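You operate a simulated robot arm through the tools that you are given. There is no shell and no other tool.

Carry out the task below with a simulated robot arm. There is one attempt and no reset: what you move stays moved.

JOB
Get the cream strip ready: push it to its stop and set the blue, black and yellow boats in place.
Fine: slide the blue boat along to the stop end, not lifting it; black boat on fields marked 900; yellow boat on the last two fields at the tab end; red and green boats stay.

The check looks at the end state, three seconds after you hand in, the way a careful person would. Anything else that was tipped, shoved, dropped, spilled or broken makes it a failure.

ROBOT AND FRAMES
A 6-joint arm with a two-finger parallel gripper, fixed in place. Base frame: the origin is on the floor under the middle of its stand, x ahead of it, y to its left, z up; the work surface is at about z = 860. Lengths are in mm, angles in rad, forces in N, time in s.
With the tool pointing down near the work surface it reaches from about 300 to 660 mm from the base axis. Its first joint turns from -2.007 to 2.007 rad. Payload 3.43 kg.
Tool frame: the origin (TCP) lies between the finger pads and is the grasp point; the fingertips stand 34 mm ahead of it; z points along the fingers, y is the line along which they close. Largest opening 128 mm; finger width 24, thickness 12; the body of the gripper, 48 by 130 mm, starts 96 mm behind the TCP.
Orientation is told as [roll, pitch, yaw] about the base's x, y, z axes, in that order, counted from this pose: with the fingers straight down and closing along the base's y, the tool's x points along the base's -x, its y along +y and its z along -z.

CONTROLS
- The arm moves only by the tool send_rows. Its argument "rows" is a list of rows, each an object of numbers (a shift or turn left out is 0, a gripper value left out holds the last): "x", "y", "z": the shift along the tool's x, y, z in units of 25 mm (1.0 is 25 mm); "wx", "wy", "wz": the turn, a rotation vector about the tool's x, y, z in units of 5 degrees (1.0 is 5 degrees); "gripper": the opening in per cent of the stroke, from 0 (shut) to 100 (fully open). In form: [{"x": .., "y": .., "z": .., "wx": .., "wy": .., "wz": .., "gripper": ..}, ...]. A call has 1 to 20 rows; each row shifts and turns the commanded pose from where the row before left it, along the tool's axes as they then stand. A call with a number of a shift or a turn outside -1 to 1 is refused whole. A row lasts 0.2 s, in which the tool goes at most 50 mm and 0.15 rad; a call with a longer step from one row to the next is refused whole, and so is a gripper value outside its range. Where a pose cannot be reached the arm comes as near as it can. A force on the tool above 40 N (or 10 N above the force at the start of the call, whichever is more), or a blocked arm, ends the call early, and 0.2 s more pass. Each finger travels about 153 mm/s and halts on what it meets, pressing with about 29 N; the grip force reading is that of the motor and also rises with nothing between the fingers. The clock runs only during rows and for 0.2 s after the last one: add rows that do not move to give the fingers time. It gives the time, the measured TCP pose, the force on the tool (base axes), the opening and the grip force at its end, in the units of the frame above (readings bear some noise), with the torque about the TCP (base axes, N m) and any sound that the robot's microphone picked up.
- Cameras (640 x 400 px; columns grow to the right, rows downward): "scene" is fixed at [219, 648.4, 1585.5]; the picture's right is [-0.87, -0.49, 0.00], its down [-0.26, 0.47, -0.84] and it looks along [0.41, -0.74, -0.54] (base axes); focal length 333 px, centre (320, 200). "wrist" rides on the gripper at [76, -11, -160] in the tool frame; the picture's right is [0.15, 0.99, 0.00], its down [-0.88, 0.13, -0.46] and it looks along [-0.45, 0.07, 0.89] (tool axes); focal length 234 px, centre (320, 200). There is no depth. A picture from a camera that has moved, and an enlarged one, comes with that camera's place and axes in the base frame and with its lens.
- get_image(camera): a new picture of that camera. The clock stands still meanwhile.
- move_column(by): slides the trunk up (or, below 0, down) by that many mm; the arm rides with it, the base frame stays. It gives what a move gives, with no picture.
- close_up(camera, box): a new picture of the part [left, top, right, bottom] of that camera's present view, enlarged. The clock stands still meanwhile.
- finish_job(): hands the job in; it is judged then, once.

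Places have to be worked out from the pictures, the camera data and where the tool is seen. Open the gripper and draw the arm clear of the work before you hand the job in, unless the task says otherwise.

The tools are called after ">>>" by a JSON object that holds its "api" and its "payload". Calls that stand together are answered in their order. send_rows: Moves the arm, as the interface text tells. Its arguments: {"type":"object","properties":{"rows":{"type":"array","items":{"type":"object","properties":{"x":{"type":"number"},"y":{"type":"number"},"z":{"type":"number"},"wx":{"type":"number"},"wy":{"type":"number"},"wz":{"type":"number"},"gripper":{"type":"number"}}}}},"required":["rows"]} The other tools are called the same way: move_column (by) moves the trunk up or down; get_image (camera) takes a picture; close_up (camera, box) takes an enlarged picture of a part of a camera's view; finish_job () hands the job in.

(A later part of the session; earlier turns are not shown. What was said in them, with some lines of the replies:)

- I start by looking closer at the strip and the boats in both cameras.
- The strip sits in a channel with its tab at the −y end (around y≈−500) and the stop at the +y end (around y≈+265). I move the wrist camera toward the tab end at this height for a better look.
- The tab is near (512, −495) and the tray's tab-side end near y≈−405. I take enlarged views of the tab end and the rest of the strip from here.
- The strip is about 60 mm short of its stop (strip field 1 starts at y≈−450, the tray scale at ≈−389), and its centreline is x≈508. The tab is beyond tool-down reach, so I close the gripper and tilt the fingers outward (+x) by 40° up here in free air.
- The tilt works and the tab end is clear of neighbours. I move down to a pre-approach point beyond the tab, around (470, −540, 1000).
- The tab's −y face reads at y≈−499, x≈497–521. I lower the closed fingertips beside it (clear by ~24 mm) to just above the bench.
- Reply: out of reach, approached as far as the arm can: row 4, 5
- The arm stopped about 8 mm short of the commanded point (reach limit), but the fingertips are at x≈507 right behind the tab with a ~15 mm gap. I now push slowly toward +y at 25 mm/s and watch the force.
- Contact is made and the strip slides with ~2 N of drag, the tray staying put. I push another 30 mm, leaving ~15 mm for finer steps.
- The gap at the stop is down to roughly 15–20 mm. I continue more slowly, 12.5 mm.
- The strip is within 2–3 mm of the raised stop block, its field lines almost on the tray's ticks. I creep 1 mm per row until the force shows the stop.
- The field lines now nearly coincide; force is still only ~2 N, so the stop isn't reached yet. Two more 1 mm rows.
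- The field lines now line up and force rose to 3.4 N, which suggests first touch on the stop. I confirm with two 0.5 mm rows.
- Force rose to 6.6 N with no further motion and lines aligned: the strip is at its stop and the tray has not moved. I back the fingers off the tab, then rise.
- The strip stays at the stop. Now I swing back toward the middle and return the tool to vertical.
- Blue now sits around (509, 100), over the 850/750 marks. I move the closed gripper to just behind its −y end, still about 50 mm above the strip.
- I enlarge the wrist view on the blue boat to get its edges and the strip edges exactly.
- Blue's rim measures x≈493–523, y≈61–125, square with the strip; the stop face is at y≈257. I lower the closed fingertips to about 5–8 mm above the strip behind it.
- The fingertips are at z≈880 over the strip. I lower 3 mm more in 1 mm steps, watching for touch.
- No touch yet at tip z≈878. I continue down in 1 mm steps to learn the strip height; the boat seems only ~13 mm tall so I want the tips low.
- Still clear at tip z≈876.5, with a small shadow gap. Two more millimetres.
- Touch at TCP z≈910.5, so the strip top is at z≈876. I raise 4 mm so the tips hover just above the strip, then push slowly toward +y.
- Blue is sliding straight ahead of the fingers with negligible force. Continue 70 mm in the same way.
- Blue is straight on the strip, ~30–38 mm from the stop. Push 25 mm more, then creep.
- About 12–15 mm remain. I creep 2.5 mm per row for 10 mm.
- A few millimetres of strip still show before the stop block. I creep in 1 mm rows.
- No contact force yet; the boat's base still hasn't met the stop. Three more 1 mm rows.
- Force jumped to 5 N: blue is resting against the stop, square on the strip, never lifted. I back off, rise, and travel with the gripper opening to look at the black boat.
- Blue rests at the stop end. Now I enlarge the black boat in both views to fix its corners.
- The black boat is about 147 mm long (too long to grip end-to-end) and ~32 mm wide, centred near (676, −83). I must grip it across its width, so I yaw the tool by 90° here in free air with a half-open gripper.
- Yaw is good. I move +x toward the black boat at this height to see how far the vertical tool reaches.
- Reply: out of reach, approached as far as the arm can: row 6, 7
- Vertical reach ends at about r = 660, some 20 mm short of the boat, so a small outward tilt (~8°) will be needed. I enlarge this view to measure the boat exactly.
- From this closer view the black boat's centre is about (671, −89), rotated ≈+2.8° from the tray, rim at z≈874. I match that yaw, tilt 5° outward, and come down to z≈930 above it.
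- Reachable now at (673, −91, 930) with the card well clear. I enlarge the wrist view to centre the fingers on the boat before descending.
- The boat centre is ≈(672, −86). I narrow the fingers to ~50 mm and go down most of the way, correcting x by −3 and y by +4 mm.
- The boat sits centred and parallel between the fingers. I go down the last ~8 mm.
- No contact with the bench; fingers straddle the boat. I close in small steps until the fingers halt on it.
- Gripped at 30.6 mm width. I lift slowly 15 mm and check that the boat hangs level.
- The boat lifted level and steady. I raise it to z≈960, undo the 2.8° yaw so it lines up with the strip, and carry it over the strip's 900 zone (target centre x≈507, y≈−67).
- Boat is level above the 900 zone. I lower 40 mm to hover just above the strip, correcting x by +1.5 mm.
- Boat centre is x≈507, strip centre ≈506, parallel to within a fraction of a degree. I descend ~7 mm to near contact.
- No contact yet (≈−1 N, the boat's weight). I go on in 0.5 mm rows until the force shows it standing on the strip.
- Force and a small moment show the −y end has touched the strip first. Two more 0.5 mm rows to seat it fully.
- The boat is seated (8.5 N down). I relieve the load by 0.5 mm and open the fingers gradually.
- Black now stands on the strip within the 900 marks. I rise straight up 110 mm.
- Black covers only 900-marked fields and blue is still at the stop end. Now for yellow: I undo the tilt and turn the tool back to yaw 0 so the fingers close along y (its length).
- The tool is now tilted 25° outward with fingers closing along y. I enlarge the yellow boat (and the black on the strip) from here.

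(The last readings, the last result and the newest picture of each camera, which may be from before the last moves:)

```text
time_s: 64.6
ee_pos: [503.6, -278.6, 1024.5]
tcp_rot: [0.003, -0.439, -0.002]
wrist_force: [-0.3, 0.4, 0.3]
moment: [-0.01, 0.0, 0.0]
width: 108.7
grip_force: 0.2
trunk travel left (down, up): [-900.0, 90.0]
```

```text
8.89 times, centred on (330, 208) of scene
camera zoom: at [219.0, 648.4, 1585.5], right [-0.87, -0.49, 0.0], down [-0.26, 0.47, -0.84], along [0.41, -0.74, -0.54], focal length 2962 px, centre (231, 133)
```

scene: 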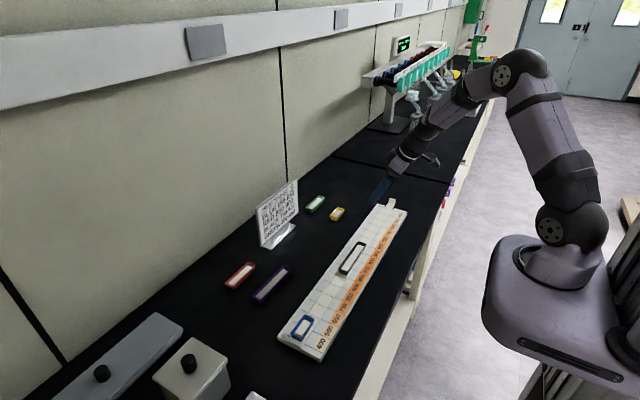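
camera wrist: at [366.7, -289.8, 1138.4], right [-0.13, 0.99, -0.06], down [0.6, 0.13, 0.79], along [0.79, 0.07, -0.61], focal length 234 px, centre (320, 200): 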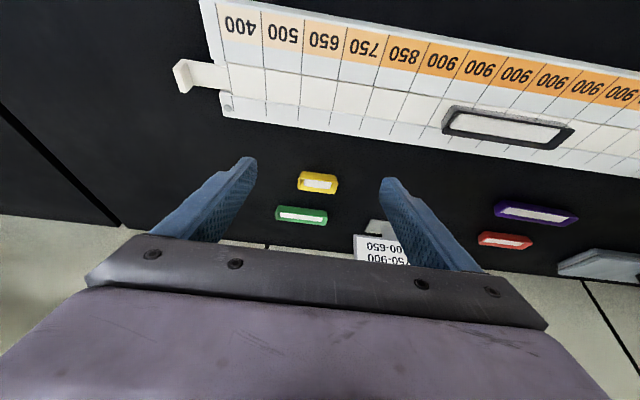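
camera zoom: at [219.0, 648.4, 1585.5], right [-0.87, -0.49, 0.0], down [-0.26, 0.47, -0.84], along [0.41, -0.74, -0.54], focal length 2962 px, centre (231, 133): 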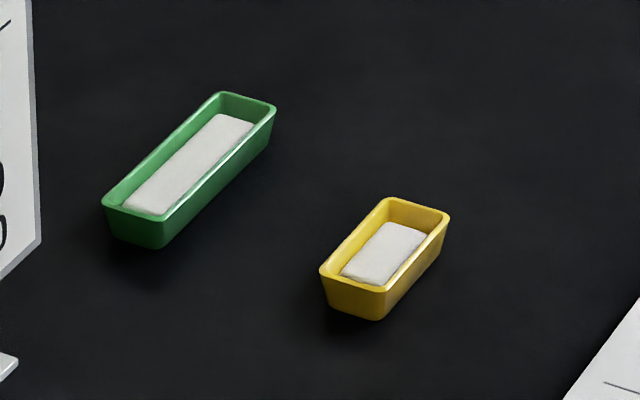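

Yellow's rim spans about x 654–682, y −303…−238 (65 mm long, ~18 mm tall), centre ≈(668, −270), nearly parallel to y. I approach to about 80 mm above it.

>>> {"api": "send_rows", "payload": {"rows": [{"x": -0.64, "y": 0.057, "z": 0.776}, {"x": -0.64, "y": 0.057, "z": 0.776}, {"x": -0.64, "y": 0.057, "z": 0.776}, {"x": -0.64, "y": 0.057, "z": 0.776}, {"x": -0.64, "y": 0.057, "z": 0.776}, {"x": -0.64, "y": 0.057, "z": 0.776}]}}

>>> {"api": "get_image", "payload": {"camera": "wrist"}}

>>> {"api": "close_up", "payload": {"camera": "scene", "box": [290, 160, 400, 240]}}

```text
time_s: 66.0
ee_pos: [639.2, -268.1, 957.6]
tcp_rot: [0.006, -0.436, -0.001]
wrist_force: [0.0, -0.8, -0.1]
moment: [-0.01, 0.03, 0.02]
width: 108.7
grip_force: 0.1
trunk travel left (down, up): [-900.0, 90.0]
```

```text
taken
camera wrist: at [503.2, -280.2, 1071.5], right [-0.13, 0.99, -0.06], down [0.61, 0.13, 0.78], along [0.78, 0.07, -0.62], focal length 234 px, centre (320, 200)
```

wrist: 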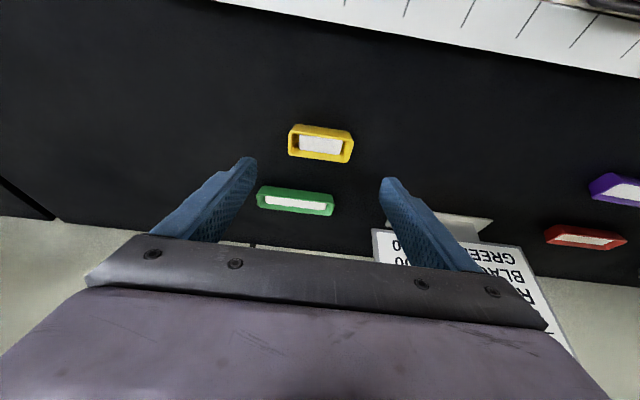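

```text
5.00 times, centred on (345, 200) of scene
camera zoom: at [219.0, 648.4, 1585.5], right [-0.87, -0.49, 0.0], down [-0.26, 0.47, -0.84], along [0.41, -0.74, -0.54], focal length 1666 px, centre (195, 200)
```

zoom: 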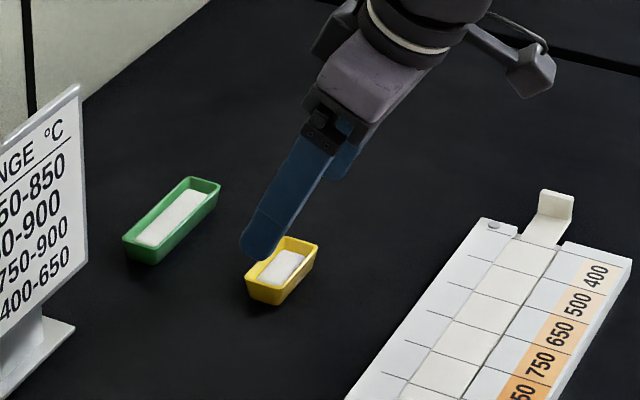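

I enlarge the wrist view to refine the yellow boat's position relative to the fingers.

>>> {"api": "close_up", "payload": {"camera": "wrist", "box": [220, 100, 420, 225]}}

```text
3.20 times, centred on (320, 162) of wrist
camera zoom: at [503.2, -280.2, 1071.5], right [-0.13, 0.99, -0.06], down [0.61, 0.13, 0.78], along [0.78, 0.07, -0.62], focal length 749 px, centre (320, 320)
```

zoom: 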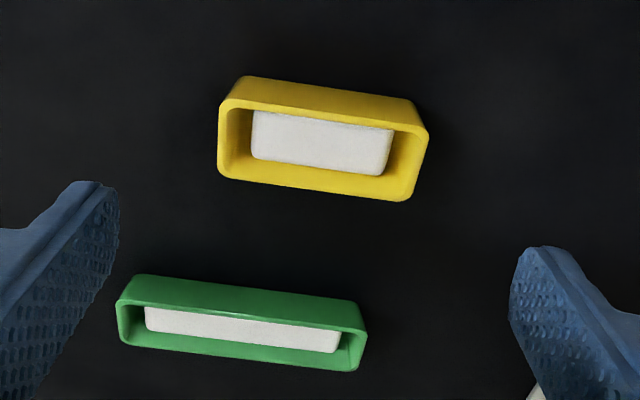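

Refined centre: (664.5, −270.5), square with the tool. I descend toward (655, −270.5, 910), which puts the tilted pads around the boat's ends.

>>> {"api": "send_rows", "payload": {"rows": [{"x": 0.077, "y": -0.032, "z": 0.664}, {"x": 0.077, "y": -0.032, "z": 0.664}, {"x": 0.077, "y": -0.032, "z": 0.664}]}}

>>> {"api": "close_up", "payload": {"camera": "wrist", "box": [220, 100, 420, 225]}}

>>> {"api": "close_up", "payload": {"camera": "scene", "box": [305, 180, 375, 235]}}

```text
time_s: 66.8
ee_pos: [655.6, -271.4, 912.0]
tcp_rot: [0.003, -0.437, -0.002]
wrist_force: [1.0, -0.3, -1.0]
moment: [-0.03, 0.01, 0.0]
width: 108.8
grip_force: 0.0
trunk travel left (down, up): [-900.0, 90.0]
```

```text
3.20 times, centred on (320, 162) of wrist
camera zoom: at [519.9, -283.1, 1025.9], right [-0.13, 0.99, -0.06], down [0.61, 0.13, 0.79], along [0.78, 0.07, -0.62], focal length 749 px, centre (320, 320)
```

zoom: 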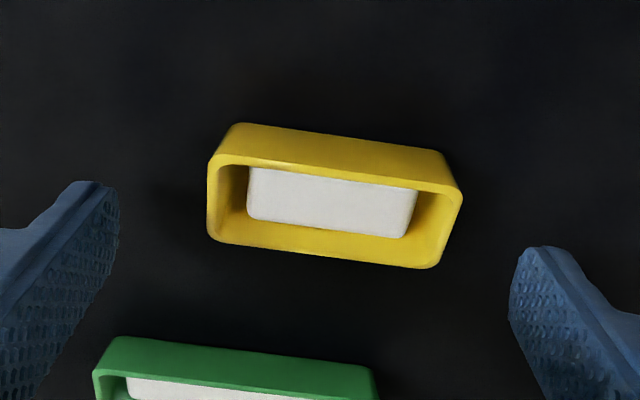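

```text
7.27 times, centred on (340, 208) of scene
camera zoom: at [219.0, 648.4, 1585.5], right [-0.87, -0.49, 0.0], down [-0.26, 0.47, -0.84], along [0.41, -0.74, -0.54], focal length 2424 px, centre (174, 146)
```

zoom: 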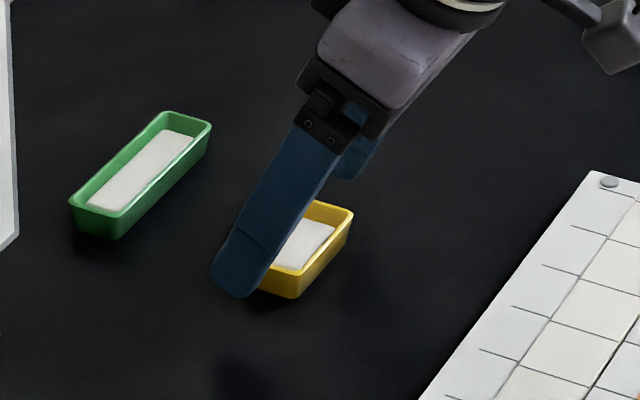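

Centre confirmed at (663, −270.2). I go down the last 13 mm with small corrections to (653.6, −270.2, 898.5).

>>> {"api": "send_rows", "payload": {"rows": [{"x": 0.15, "y": 0.024, "z": 0.228}, {"x": 0.15, "y": 0.024, "z": 0.228}]}}

>>> {"api": "close_up", "payload": {"camera": "wrist", "box": [220, 100, 420, 225]}}

>>> {"api": "close_up", "payload": {"camera": "scene", "box": [305, 180, 375, 235]}}

```text
time_s: 67.4
ee_pos: [653.7, -269.3, 897.2]
tcp_rot: [0.004, -0.436, -0.002]
wrist_force: [-0.3, 0.4, -0.4]
moment: [-0.04, -0.03, 0.01]
width: 108.9
grip_force: 0.0
trunk travel left (down, up): [-900.0, 90.0]
```

```text
3.20 times, centred on (320, 162) of wrist
camera zoom: at [517.2, -281.6, 1012.4], right [-0.13, 0.99, -0.06], down [0.61, 0.13, 0.79], along [0.78, 0.07, -0.62], focal length 749 px, centre (320, 320)
```

zoom: 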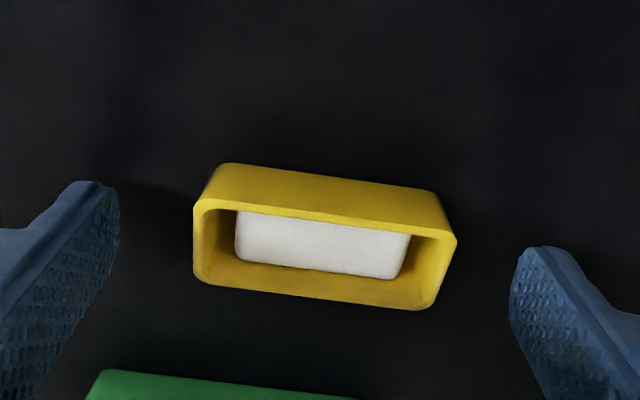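

```text
7.27 times, centred on (340, 208) of scene
camera zoom: at [219.0, 648.4, 1585.5], right [-0.87, -0.49, 0.0], down [-0.26, 0.47, -0.84], along [0.41, -0.74, -0.54], focal length 2424 px, centre (174, 146)
```

zoom: 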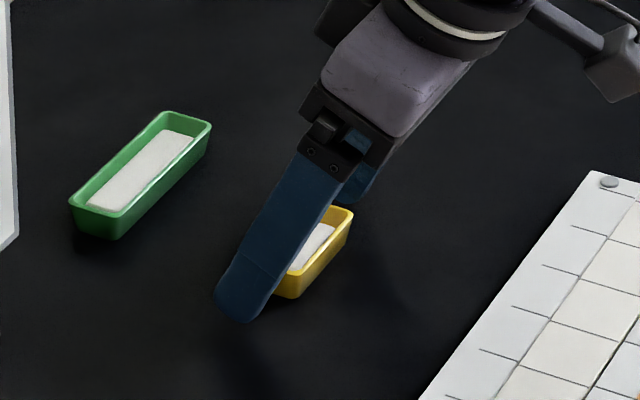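

The fingers straddle yellow's ends with no contact. I close stepwise until they hold it.

>>> {"api": "send_rows", "payload": {"rows": [{"gripper": 70}, {"gripper": 60}, {"gripper": 56}, {"gripper": 54}, {"gripper": 52}, {"gripper": 50}, {"gripper": 48}, {"gripper": 46}, {"gripper": 43}, {"gripper": 40}, {"gripper": 40}]}}

>>> {"api": "close_up", "payload": {"camera": "wrist", "box": [220, 100, 420, 225]}}

>>> {"api": "close_up", "payload": {"camera": "scene", "box": [305, 180, 375, 235]}}

```text
time_s: 69.8
ee_pos: [654.3, -269.0, 899.8]
tcp_rot: [0.004, -0.436, -0.002]
wrist_force: [0.7, -0.3, -0.2]
moment: [0.02, 0.05, -0.01]
width: 64.7
grip_force: 29.0
trunk travel left (down, up): [-900.0, 90.0]
```

```text
3.20 times, centred on (320, 162) of wrist
camera zoom: at [517.3, -281.7, 1012.7], right [-0.13, 0.99, -0.06], down [0.61, 0.13, 0.79], along [0.78, 0.07, -0.62], focal length 749 px, centre (320, 320)
```

zoom: 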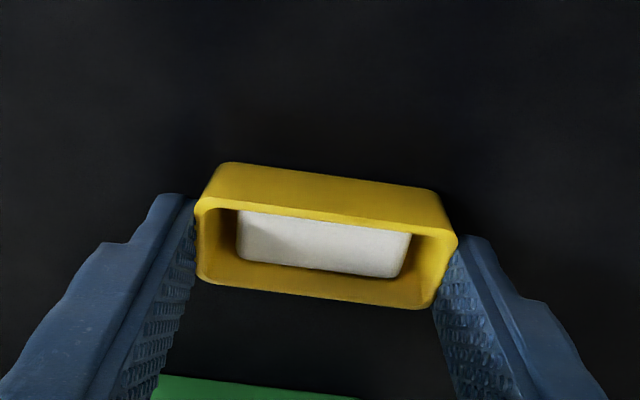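

```text
7.27 times, centred on (340, 208) of scene
camera zoom: at [219.0, 648.4, 1585.5], right [-0.87, -0.49, 0.0], down [-0.26, 0.47, -0.84], along [0.41, -0.74, -0.54], focal length 2424 px, centre (174, 146)
```

zoom: 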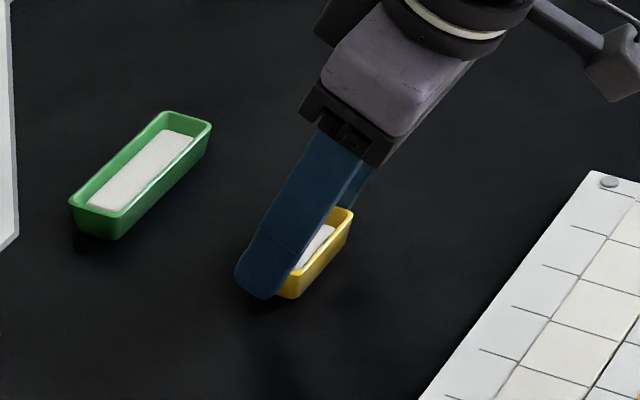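

Held at 64.7 mm. I lift slowly 15 mm and check it hangs level.

>>> {"api": "send_rows", "payload": {"rows": [{"x": -0.042, "z": -0.09}, {"x": -0.063, "z": -0.136}, {"x": -0.075, "z": -0.16}, {"x": -0.075, "z": -0.16}]}}

>>> {"api": "close_up", "payload": {"camera": "wrist", "box": [220, 100, 420, 225]}}

>>> {"api": "close_up", "payload": {"camera": "scene", "box": [305, 180, 375, 235]}}

```text
time_s: 70.8
ee_pos: [653.2, -270.6, 912.4]
tcp_rot: [0.006, -0.436, -0.003]
wrist_force: [0.3, 0.2, -1.4]
moment: [-0.01, 0.02, -0.02]
width: 64.4
grip_force: 29.2
trunk travel left (down, up): [-900.0, 90.0]
```

```text
3.20 times, centred on (320, 162) of wrist
camera zoom: at [517.2, -281.9, 1027.0], right [-0.13, 0.99, -0.06], down [0.61, 0.13, 0.79], along [0.78, 0.07, -0.62], focal length 749 px, centre (320, 320)
```

zoom: 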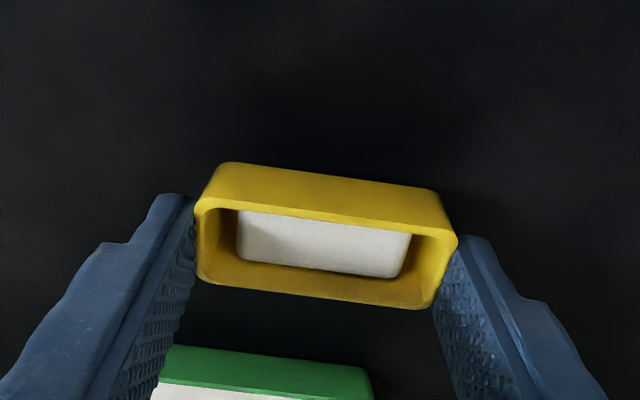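

```text
7.27 times, centred on (340, 208) of scene
camera zoom: at [219.0, 648.4, 1585.5], right [-0.87, -0.49, 0.0], down [-0.26, 0.47, -0.84], along [0.41, -0.74, -0.54], focal length 2424 px, centre (174, 146)
```

zoom: 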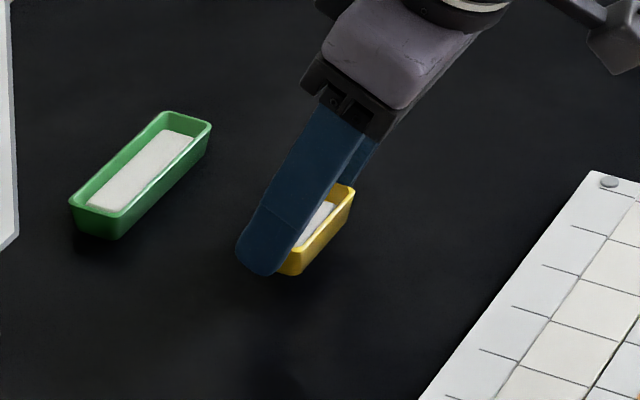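

Yellow hangs level and steady. I raise it another 60 mm and carry it over the tab end of the strip (target centre x≈506.5, y≈−347.5).

>>> {"api": "send_rows", "payload": {"rows": [{"x": -0.254, "z": -0.544}, {"x": -0.254, "z": -0.544}, {"x": -0.254, "z": -0.544}, {"x": -0.254, "z": -0.544}, {"x": 0.3, "y": -0.163, "z": -0.14}, {"x": 0.5, "y": -0.272, "z": -0.233}, {"x": 0.6, "y": -0.326, "z": -0.28}, {"x": 0.6, "y": -0.326, "z": -0.28}, {"x": 0.6, "y": -0.326, "z": -0.28}, {"x": 0.6, "y": -0.326, "z": -0.28}, {"x": 0.6, "y": -0.326, "z": -0.28}, {"x": 0.6, "y": -0.326, "z": -0.28}, {"x": 0.6, "y": -0.326, "z": -0.28}, {"x": 0.4, "y": -0.22, "z": -0.187}, {"x": 0.26, "y": -0.143, "z": -0.12}]}}

>>> {"api": "get_image", "payload": {"camera": "wrist"}}

>>> {"api": "close_up", "payload": {"camera": "scene", "box": [330, 160, 430, 240]}}

```text
time_s: 74.0
ee_pos: [496.8, -348.0, 972.8]
tcp_rot: [0.005, -0.437, -0.002]
wrist_force: [0.5, 0.0, -0.8]
moment: [-0.02, -0.01, 0.02]
width: 64.6
grip_force: 28.8
trunk travel left (down, up): [-900.0, 90.0]
```

```text
taken
camera wrist: at [360.7, -360.0, 1086.7], right [-0.13, 0.99, -0.06], down [0.61, 0.13, 0.79], along [0.78, 0.07, -0.62], focal length 234 px, centre (320, 200)
```

wrist: 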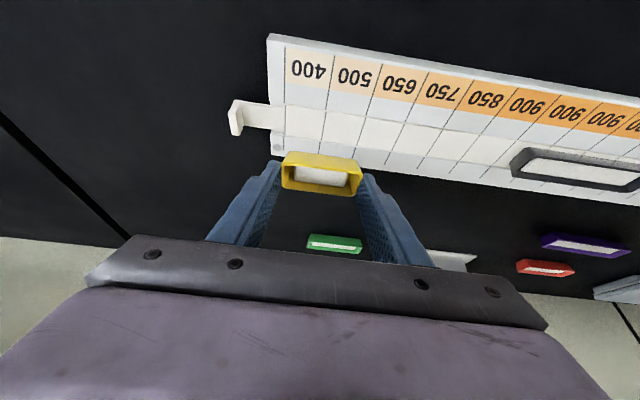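

```text
5.00 times, centred on (380, 200) of scene
camera zoom: at [219.0, 648.4, 1585.5], right [-0.87, -0.49, 0.0], down [-0.26, 0.47, -0.84], along [0.41, -0.74, -0.54], focal length 1666 px, centre (20, 200)
```

zoom: 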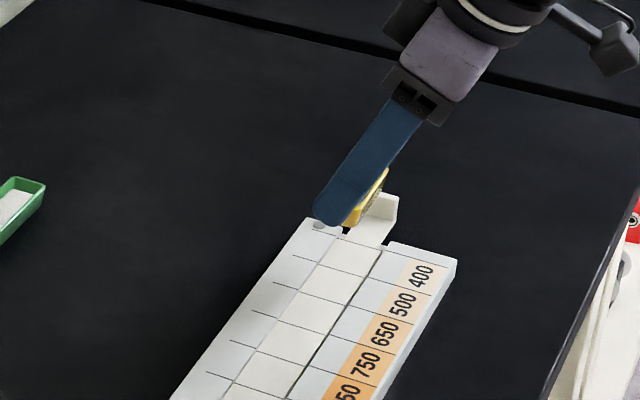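

I enlarge the tab end to check the field lines against the boat before lowering.

>>> {"api": "close_up", "payload": {"camera": "wrist", "box": [220, 25, 420, 205]}}

```text
2.22 times, centred on (320, 115) of wrist
camera zoom: at [360.7, -360.0, 1086.7], right [-0.13, 0.99, -0.06], down [0.61, 0.13, 0.79], along [0.78, 0.07, -0.62], focal length 520 px, centre (320, 389)
```

zoom: 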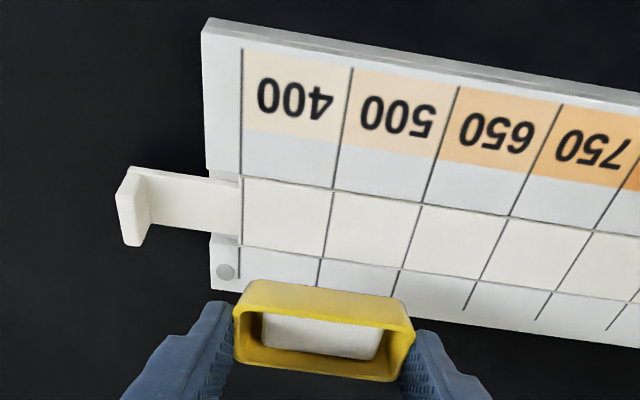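

Field 1/2 boundary is at y≈−349 and the held boat's centre at ≈−349, x≈507.5 versus strip centre ≈506: well aligned. I lower 50 mm with a −1 mm x correction.

>>> {"api": "send_rows", "payload": {"rows": [{"x": 0.22, "z": 0.449}, {"x": 0.22, "z": 0.449}, {"x": 0.22, "z": 0.449}, {"x": 0.22, "z": 0.449}]}}

>>> {"api": "close_up", "payload": {"camera": "wrist", "box": [220, 65, 420, 225]}}

>>> {"api": "close_up", "payload": {"camera": "scene", "box": [350, 180, 420, 235]}}

```text
time_s: 75.0
ee_pos: [496.7, -348.2, 922.1]
tcp_rot: [0.004, -0.437, -0.002]
wrist_force: [0.2, 0.1, -0.2]
moment: [0.0, -0.02, -0.03]
width: 64.5
grip_force: 29.2
trunk travel left (down, up): [-900.0, 90.0]
```

```text
2.50 times, centred on (320, 145) of wrist
camera zoom: at [360.6, -359.4, 1036.6], right [-0.13, 0.99, -0.06], down [0.61, 0.13, 0.79], along [0.78, 0.07, -0.62], focal length 585 px, centre (320, 338)
```

zoom: 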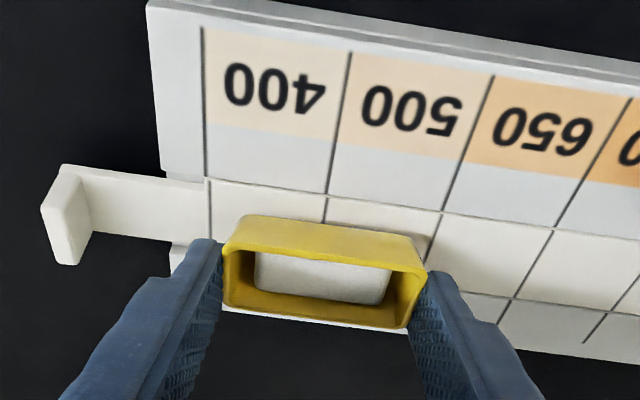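

```text
7.27 times, centred on (385, 208) of scene
camera zoom: at [219.0, 648.4, 1585.5], right [-0.87, -0.49, 0.0], down [-0.26, 0.47, -0.84], along [0.41, -0.74, -0.54], focal length 2424 px, centre (-153, 146)
```

zoom: 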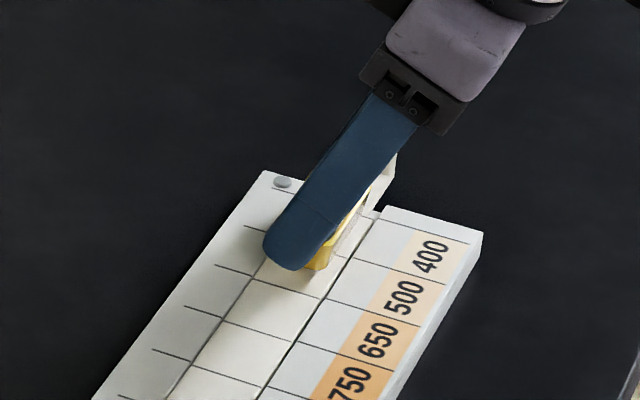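

Boat centre (506, −348) sits right over fields 1–2 (−389…−309). I descend 5 mm, then continue in 0.5 mm rows for contact.

>>> {"api": "send_rows", "payload": {"rows": [{"x": 0.042, "z": 0.09}, {"x": 0.042, "z": 0.09}, {"x": 0.0085, "z": 0.018}, {"x": 0.0085, "z": 0.018}]}}

>>> {"api": "close_up", "payload": {"camera": "scene", "box": [350, 180, 420, 235]}}

```text
time_s: 76.0
ee_pos: [496.4, -347.7, 918.0]
tcp_rot: [0.004, -0.437, -0.003]
wrist_force: [0.0, 1.1, -0.8]
moment: [0.03, -0.01, -0.01]
width: 64.4
grip_force: 29.3
trunk travel left (down, up): [-900.0, 90.0]
```

```text
7.27 times, centred on (385, 208) of scene
camera zoom: at [219.0, 648.4, 1585.5], right [-0.87, -0.49, 0.0], down [-0.26, 0.47, -0.84], along [0.41, -0.74, -0.54], focal length 2424 px, centre (-153, 146)
```

zoom: 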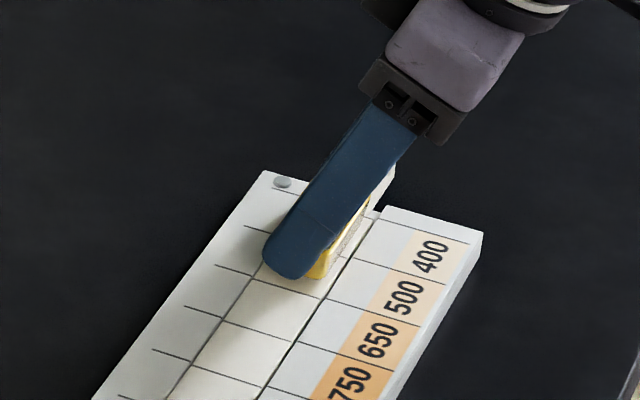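

Still free. I continue with four 0.5 mm rows.

>>> {"api": "send_rows", "payload": {"rows": [{"x": 0.0085, "z": 0.018}, {"x": 0.0085, "z": 0.018}, {"x": 0.0085, "z": 0.018}]}}

>>> {"api": "close_up", "payload": {"camera": "wrist", "box": [220, 65, 420, 225]}}

```text
time_s: 76.8
ee_pos: [496.7, -347.8, 914.2]
tcp_rot: [0.006, -0.436, -0.002]
wrist_force: [0.6, 0.0, -0.5]
moment: [-0.02, 0.03, -0.02]
width: 64.6
grip_force: 29.3
trunk travel left (down, up): [-900.0, 90.0]
```

```text
2.50 times, centred on (320, 145) of wrist
camera zoom: at [360.4, -359.4, 1029.4], right [-0.13, 0.99, -0.06], down [0.61, 0.13, 0.79], along [0.78, 0.07, -0.62], focal length 585 px, centre (320, 338)
```

zoom: 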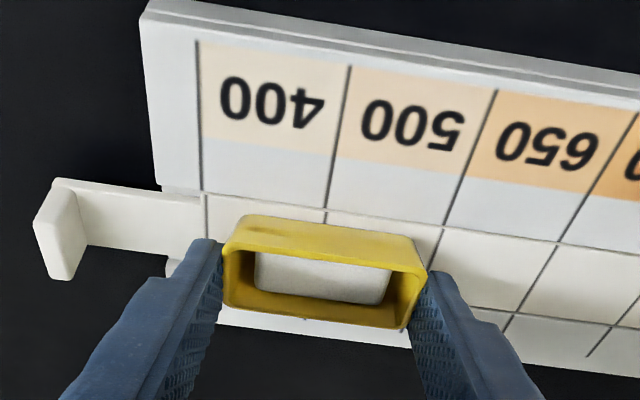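

The camera height suggests contact within about half a millimetre. Two more 0.5 mm rows.

>>> {"api": "send_rows", "payload": {"rows": [{"x": 0.0085, "z": 0.018}, {"x": 0.0085, "z": 0.018}]}}

>>> {"api": "close_up", "payload": {"camera": "scene", "box": [350, 180, 420, 235]}}

```text
time_s: 77.4
ee_pos: [496.0, -347.6, 915.3]
tcp_rot: [0.006, -0.436, -0.001]
wrist_force: [0.3, -0.2, -1.0]
moment: [0.01, 0.03, 0.0]
width: 64.8
grip_force: 29.5
trunk travel left (down, up): [-900.0, 90.0]
```

```text
7.27 times, centred on (385, 208) of scene
camera zoom: at [219.0, 648.4, 1585.5], right [-0.87, -0.49, 0.0], down [-0.26, 0.47, -0.84], along [0.41, -0.74, -0.54], focal length 2424 px, centre (-153, 146)
```

zoom: 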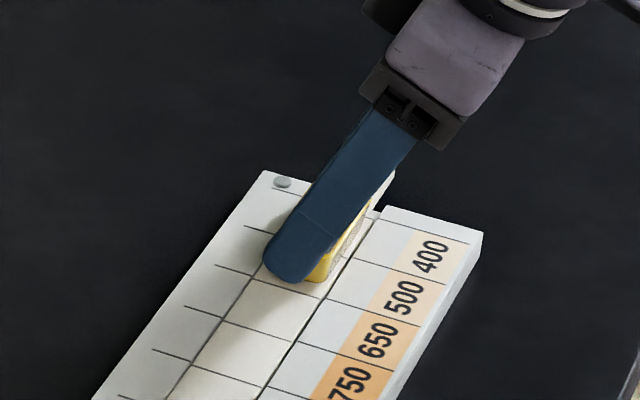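

No reaction force yet. Two more 0.5 mm rows.

>>> {"api": "send_rows", "payload": {"rows": [{"x": 0.0085, "z": 0.018}, {"x": 0.0085, "z": 0.018}]}}

>>> {"api": "close_up", "payload": {"camera": "wrist", "box": [220, 65, 420, 225]}}

```text
time_s: 78.0
ee_pos: [496.1, -346.8, 914.6]
tcp_rot: [0.003, -0.438, -0.001]
wrist_force: [-0.9, -0.3, 1.4]
moment: [0.02, 0.01, 0.01]
width: 64.4
grip_force: 28.9
trunk travel left (down, up): [-900.0, 90.0]
```

```text
2.50 times, centred on (320, 145) of wrist
camera zoom: at [360.3, -358.7, 1028.2], right [-0.13, 0.99, -0.06], down [0.6, 0.13, 0.79], along [0.79, 0.07, -0.62], focal length 585 px, centre (320, 338)
```

zoom: 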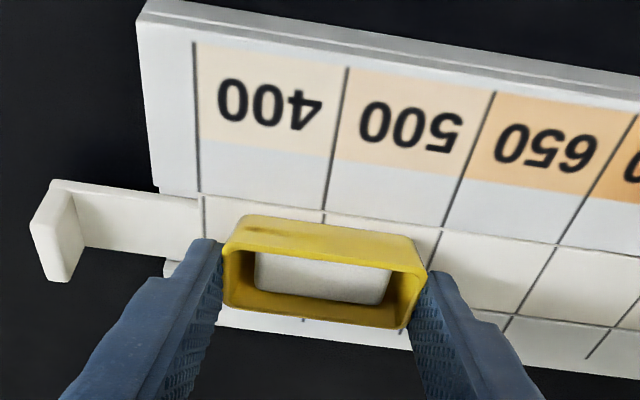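

Force went from −1 N to +1.4 N: first contact. One more 0.5 mm row to seat it.

>>> {"api": "send_rows", "payload": {"rows": [{"x": 0.0085, "z": 0.018}, {}]}}

```text
time_s: 78.6
ee_pos: [497.8, -346.5, 915.3]
tcp_rot: [0.005, -0.438, -0.004]
wrist_force: [0.7, 0.2, 6.6]
moment: [0.13, -0.03, 0.01]
width: 64.6
grip_force: 29.4
trunk travel left (down, up): [-900.0, 90.0]
```

Seated at 6.6 N. I relieve half a millimetre and open the fingers stepwise (limited to ~90 mm to stay clear of the tab).

>>> {"api": "send_rows", "payload": {"rows": [{"x": -0.0085, "z": -0.018}, {"gripper": 52}, {"gripper": 54}, {"gripper": 57}, {"gripper": 62}, {"gripper": 68}, {}]}}

>>> {"api": "close_up", "payload": {"camera": "wrist", "box": [220, 65, 420, 225]}}

>>> {"api": "close_up", "payload": {"camera": "scene", "box": [350, 180, 420, 235]}}

```text
time_s: 80.2
ee_pos: [494.8, -346.3, 914.8]
tcp_rot: [0.006, -0.437, -0.002]
wrist_force: [-0.6, -0.3, 0.1]
moment: [0.02, -0.01, 0.02]
width: 87.0
grip_force: 0.0
trunk travel left (down, up): [-900.0, 90.0]
```

```text
2.50 times, centred on (320, 145) of wrist
camera zoom: at [360.1, -358.6, 1028.0], right [-0.13, 0.99, -0.06], down [0.61, 0.13, 0.79], along [0.78, 0.07, -0.62], focal length 585 px, centre (320, 338)
```

zoom: 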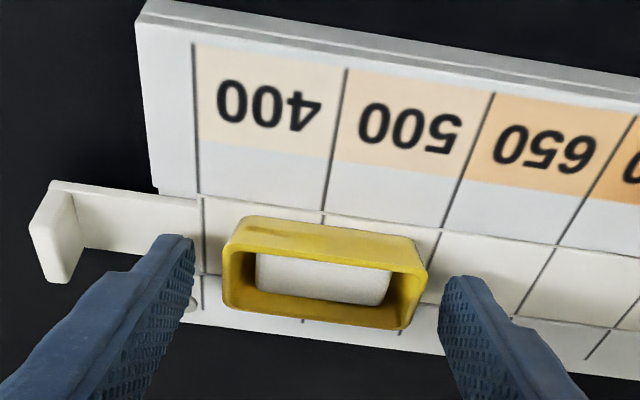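

```text
7.27 times, centred on (385, 208) of scene
camera zoom: at [219.0, 648.4, 1585.5], right [-0.87, -0.49, 0.0], down [-0.26, 0.47, -0.84], along [0.41, -0.74, -0.54], focal length 2424 px, centre (-153, 146)
```

zoom: 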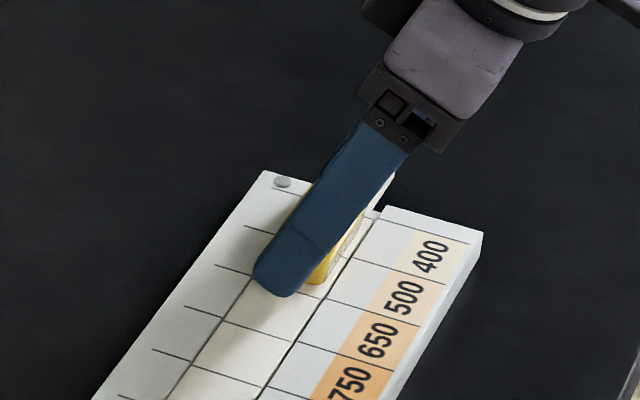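

Yellow is free and standing on the last two fields. I rise straight up clear of it.

>>> {"api": "send_rows", "payload": {"rows": [{"x": -0.12, "z": -0.26}, {"x": -0.372, "z": -0.798}, {"x": -0.372, "z": -0.798}, {"x": -0.372, "z": -0.798}, {"x": -0.372, "z": -0.798}, {"x": -0.372, "z": -0.798}]}}

>>> {"api": "get_image", "payload": {"camera": "wrist"}}

>>> {"api": "get_image", "payload": {"camera": "scene"}}

```text
time_s: 81.6
ee_pos: [494.9, -349.9, 1031.6]
tcp_rot: [0.006, -0.436, -0.003]
wrist_force: [-0.1, -0.3, -0.4]
moment: [0.01, -0.01, 0.0]
width: 87.2
grip_force: 0.0
trunk travel left (down, up): [-900.0, 90.0]
```

```text
taken
camera wrist: at [359.0, -360.7, 1145.6], right [-0.13, 0.99, -0.06], down [0.61, 0.13, 0.79], along [0.78, 0.07, -0.62], focal length 234 px, centre (320, 200)
```

wrist: 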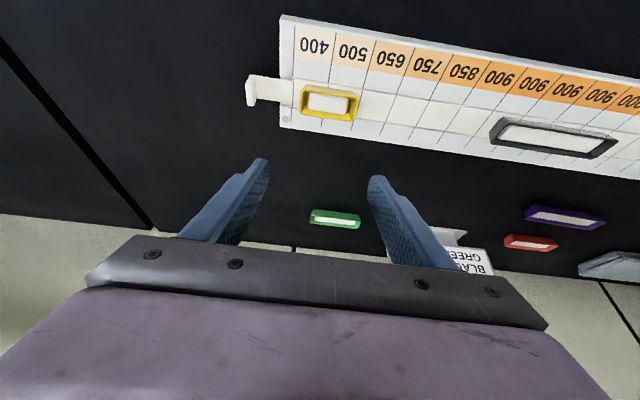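

```text
taken
```

scene: 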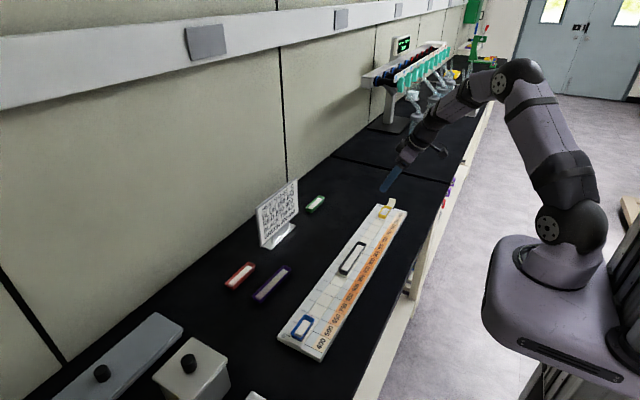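

All three boats are placed. I return the tool to vertical, draw it back and up, then inspect everything from the wrist and scene cameras.

>>> {"api": "send_rows", "payload": {"rows": [{"z": -0.8}, {"z": -0.8}, {"wy": 1}, {"wy": 1}, {"wy": 1}, {"wy": 1}, {"wy": 1}, {"x": 0.8, "y": 0.8, "z": -0.6}, {"x": 0.8, "y": 0.8, "z": -0.6}, {"x": 0.8, "y": 0.8, "z": -0.6}, {"x": 0.6, "y": 0.8, "z": -0.6}, {"y": 0.8, "z": -0.5}, {"y": 0.8}, {"y": 0.8}]}}

>>> {"api": "get_image", "payload": {"camera": "wrist"}}

>>> {"api": "get_image", "payload": {"camera": "scene"}}

```text
time_s: 84.6
ee_pos: [405.1, -206.9, 1142.0]
tcp_rot: [0.004, 0.001, 0.001]
wrist_force: [0.2, -0.4, -0.1]
moment: [0.01, 0.0, 0.01]
width: 87.2
grip_force: 0.0
trunk travel left (down, up): [-900.0, 90.0]
```

```text
taken
camera wrist: at [329.1, -219.1, 1302.5], right [-0.15, 0.99, 0.0], down [0.88, 0.13, 0.46], along [0.45, 0.07, -0.89], focal length 234 px, centre (320, 200)
```

wrist: 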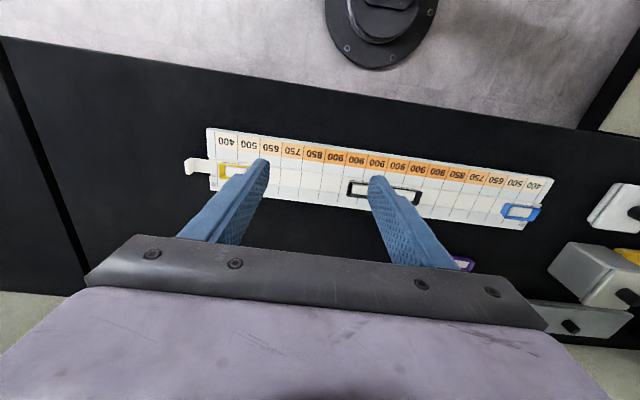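

```text
taken
```

scene: 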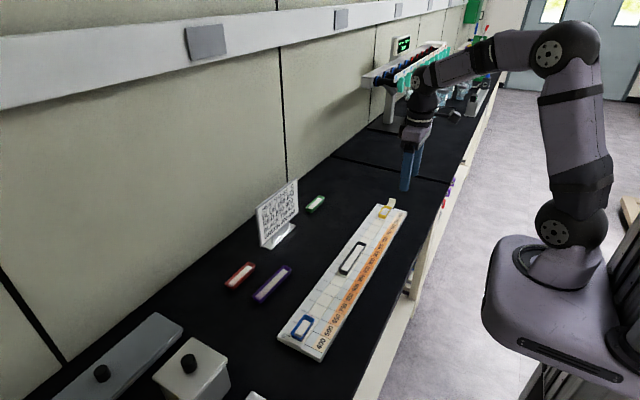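

The arm is clear. I enlarge the scene view over each boat, the stop and the tab for a final check.

>>> {"api": "close_up", "payload": {"camera": "scene", "box": [360, 185, 420, 235]}}

>>> {"api": "close_up", "payload": {"camera": "scene", "box": [320, 215, 400, 295]}}

>>> {"api": "close_up", "payload": {"camera": "scene", "box": [270, 300, 340, 365]}}

>>> {"api": "close_up", "payload": {"camera": "scene", "box": [210, 170, 420, 370]}}

```text
8.00 times, centred on (390, 210) of scene
camera zoom: at [219.0, 648.4, 1585.5], right [-0.87, -0.49, 0.0], down [-0.26, 0.47, -0.84], along [0.41, -0.74, -0.54], focal length 2666 px, centre (-240, 120)
```

zoom: 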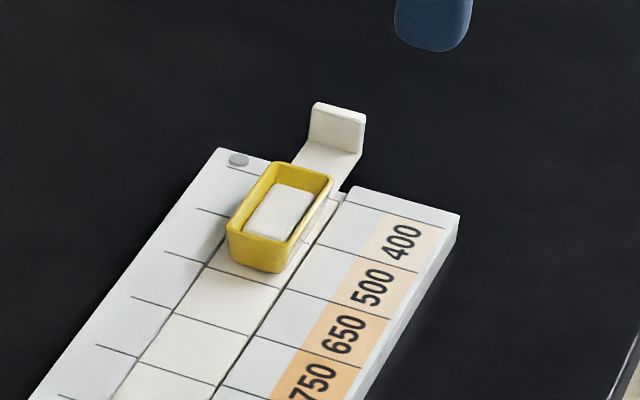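

```text
5.00 times, centred on (360, 255) of scene
camera zoom: at [219.0, 648.4, 1585.5], right [-0.87, -0.49, 0.0], down [-0.26, 0.47, -0.84], along [0.41, -0.74, -0.54], focal length 1666 px, centre (120, -75)
```

zoom: 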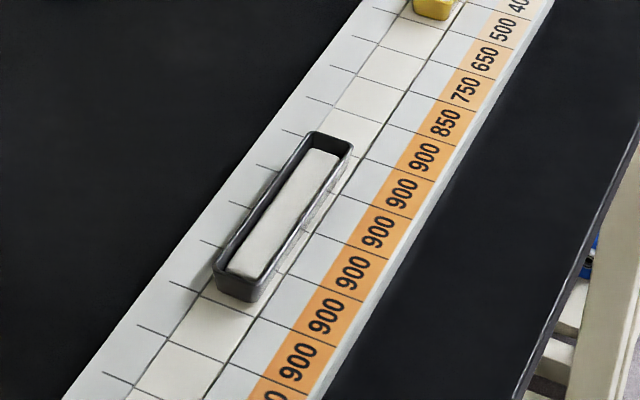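

```text
6.15 times, centred on (305, 332) of scene
camera zoom: at [219.0, 648.4, 1585.5], right [-0.87, -0.49, 0.0], down [-0.26, 0.47, -0.84], along [0.41, -0.74, -0.54], focal length 2051 px, centre (412, -615)
```

zoom: 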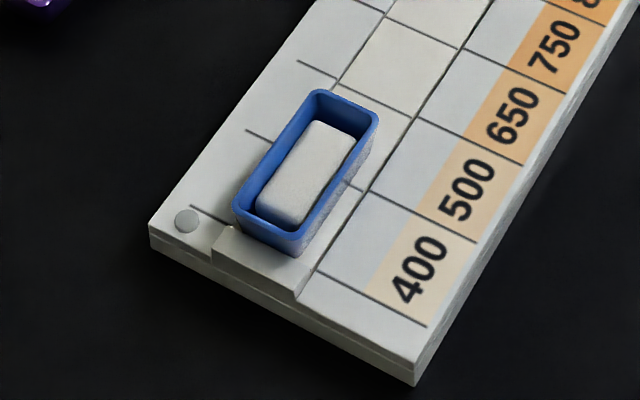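

```text
2.00 times, centred on (315, 270) of scene
camera zoom: at [219.0, 648.4, 1585.5], right [-0.87, -0.49, 0.0], down [-0.26, 0.47, -0.84], along [0.41, -0.74, -0.54], focal length 667 px, centre (330, 60)
```

zoom: 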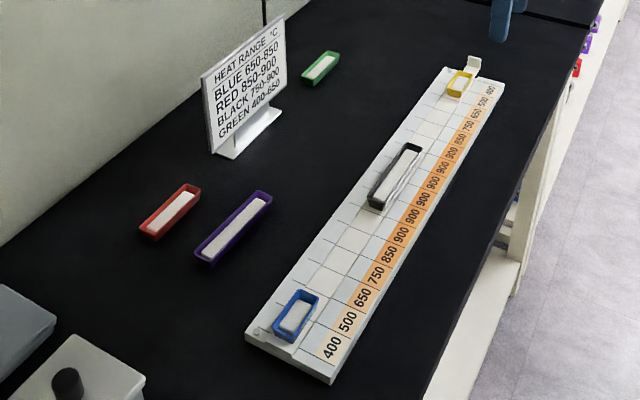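

Final check of the pictures:
- **Strip:** its field lines match the tray's ticks and it sits against the stop.
- **Blue:** touching the stop.
- **Black:** entirely within the 900 fields.
- **Yellow:** on the last two fields by the tab.
- **Red, green, purple and the card:** where they were.

The arm is clear, so I just open the gripper fully.

>>> {"api": "send_rows", "payload": {"rows": [{"gripper": 100}, {}, {}]}}

```text
time_s: 85.4
ee_pos: [404.8, -207.7, 1142.2]
tcp_rot: [0.004, 0.0, 0.0]
wrist_force: [0.0, -0.3, -0.2]
moment: [-0.02, -0.02, 0.0]
width: 127.9
grip_force: 0.0
trunk travel left (down, up): [-900.0, 90.0]
```

The gripper is open, the arm is well clear, and everything is at rest, so I hand the job in.

>>> {"api": "finish_job", "payload": {}}

```text
The job is handed in.
```

The cream strip is ready and the job is handed in; I haven't seen the result of the check. This is the end state in the last pictures:

- **Strip:** pushed to its stop, with its field lines level with the tray's marks. The tray did not move.
- **Blue boat:** slid along the strip until it touched the stop, without being lifted. It sits over the 400 and 500 marks, although the card lists blue as 650–850. I followed your instruction.
- **Black boat:** standing on the strip, entirely within the fields marked 900.
- **Yellow boat:** standing on the last two fields at the tab end.
- **Everything else:** the red, green and purple boats and the card were not touched.

The gripper is open and the arm is drawn clear of the bench.
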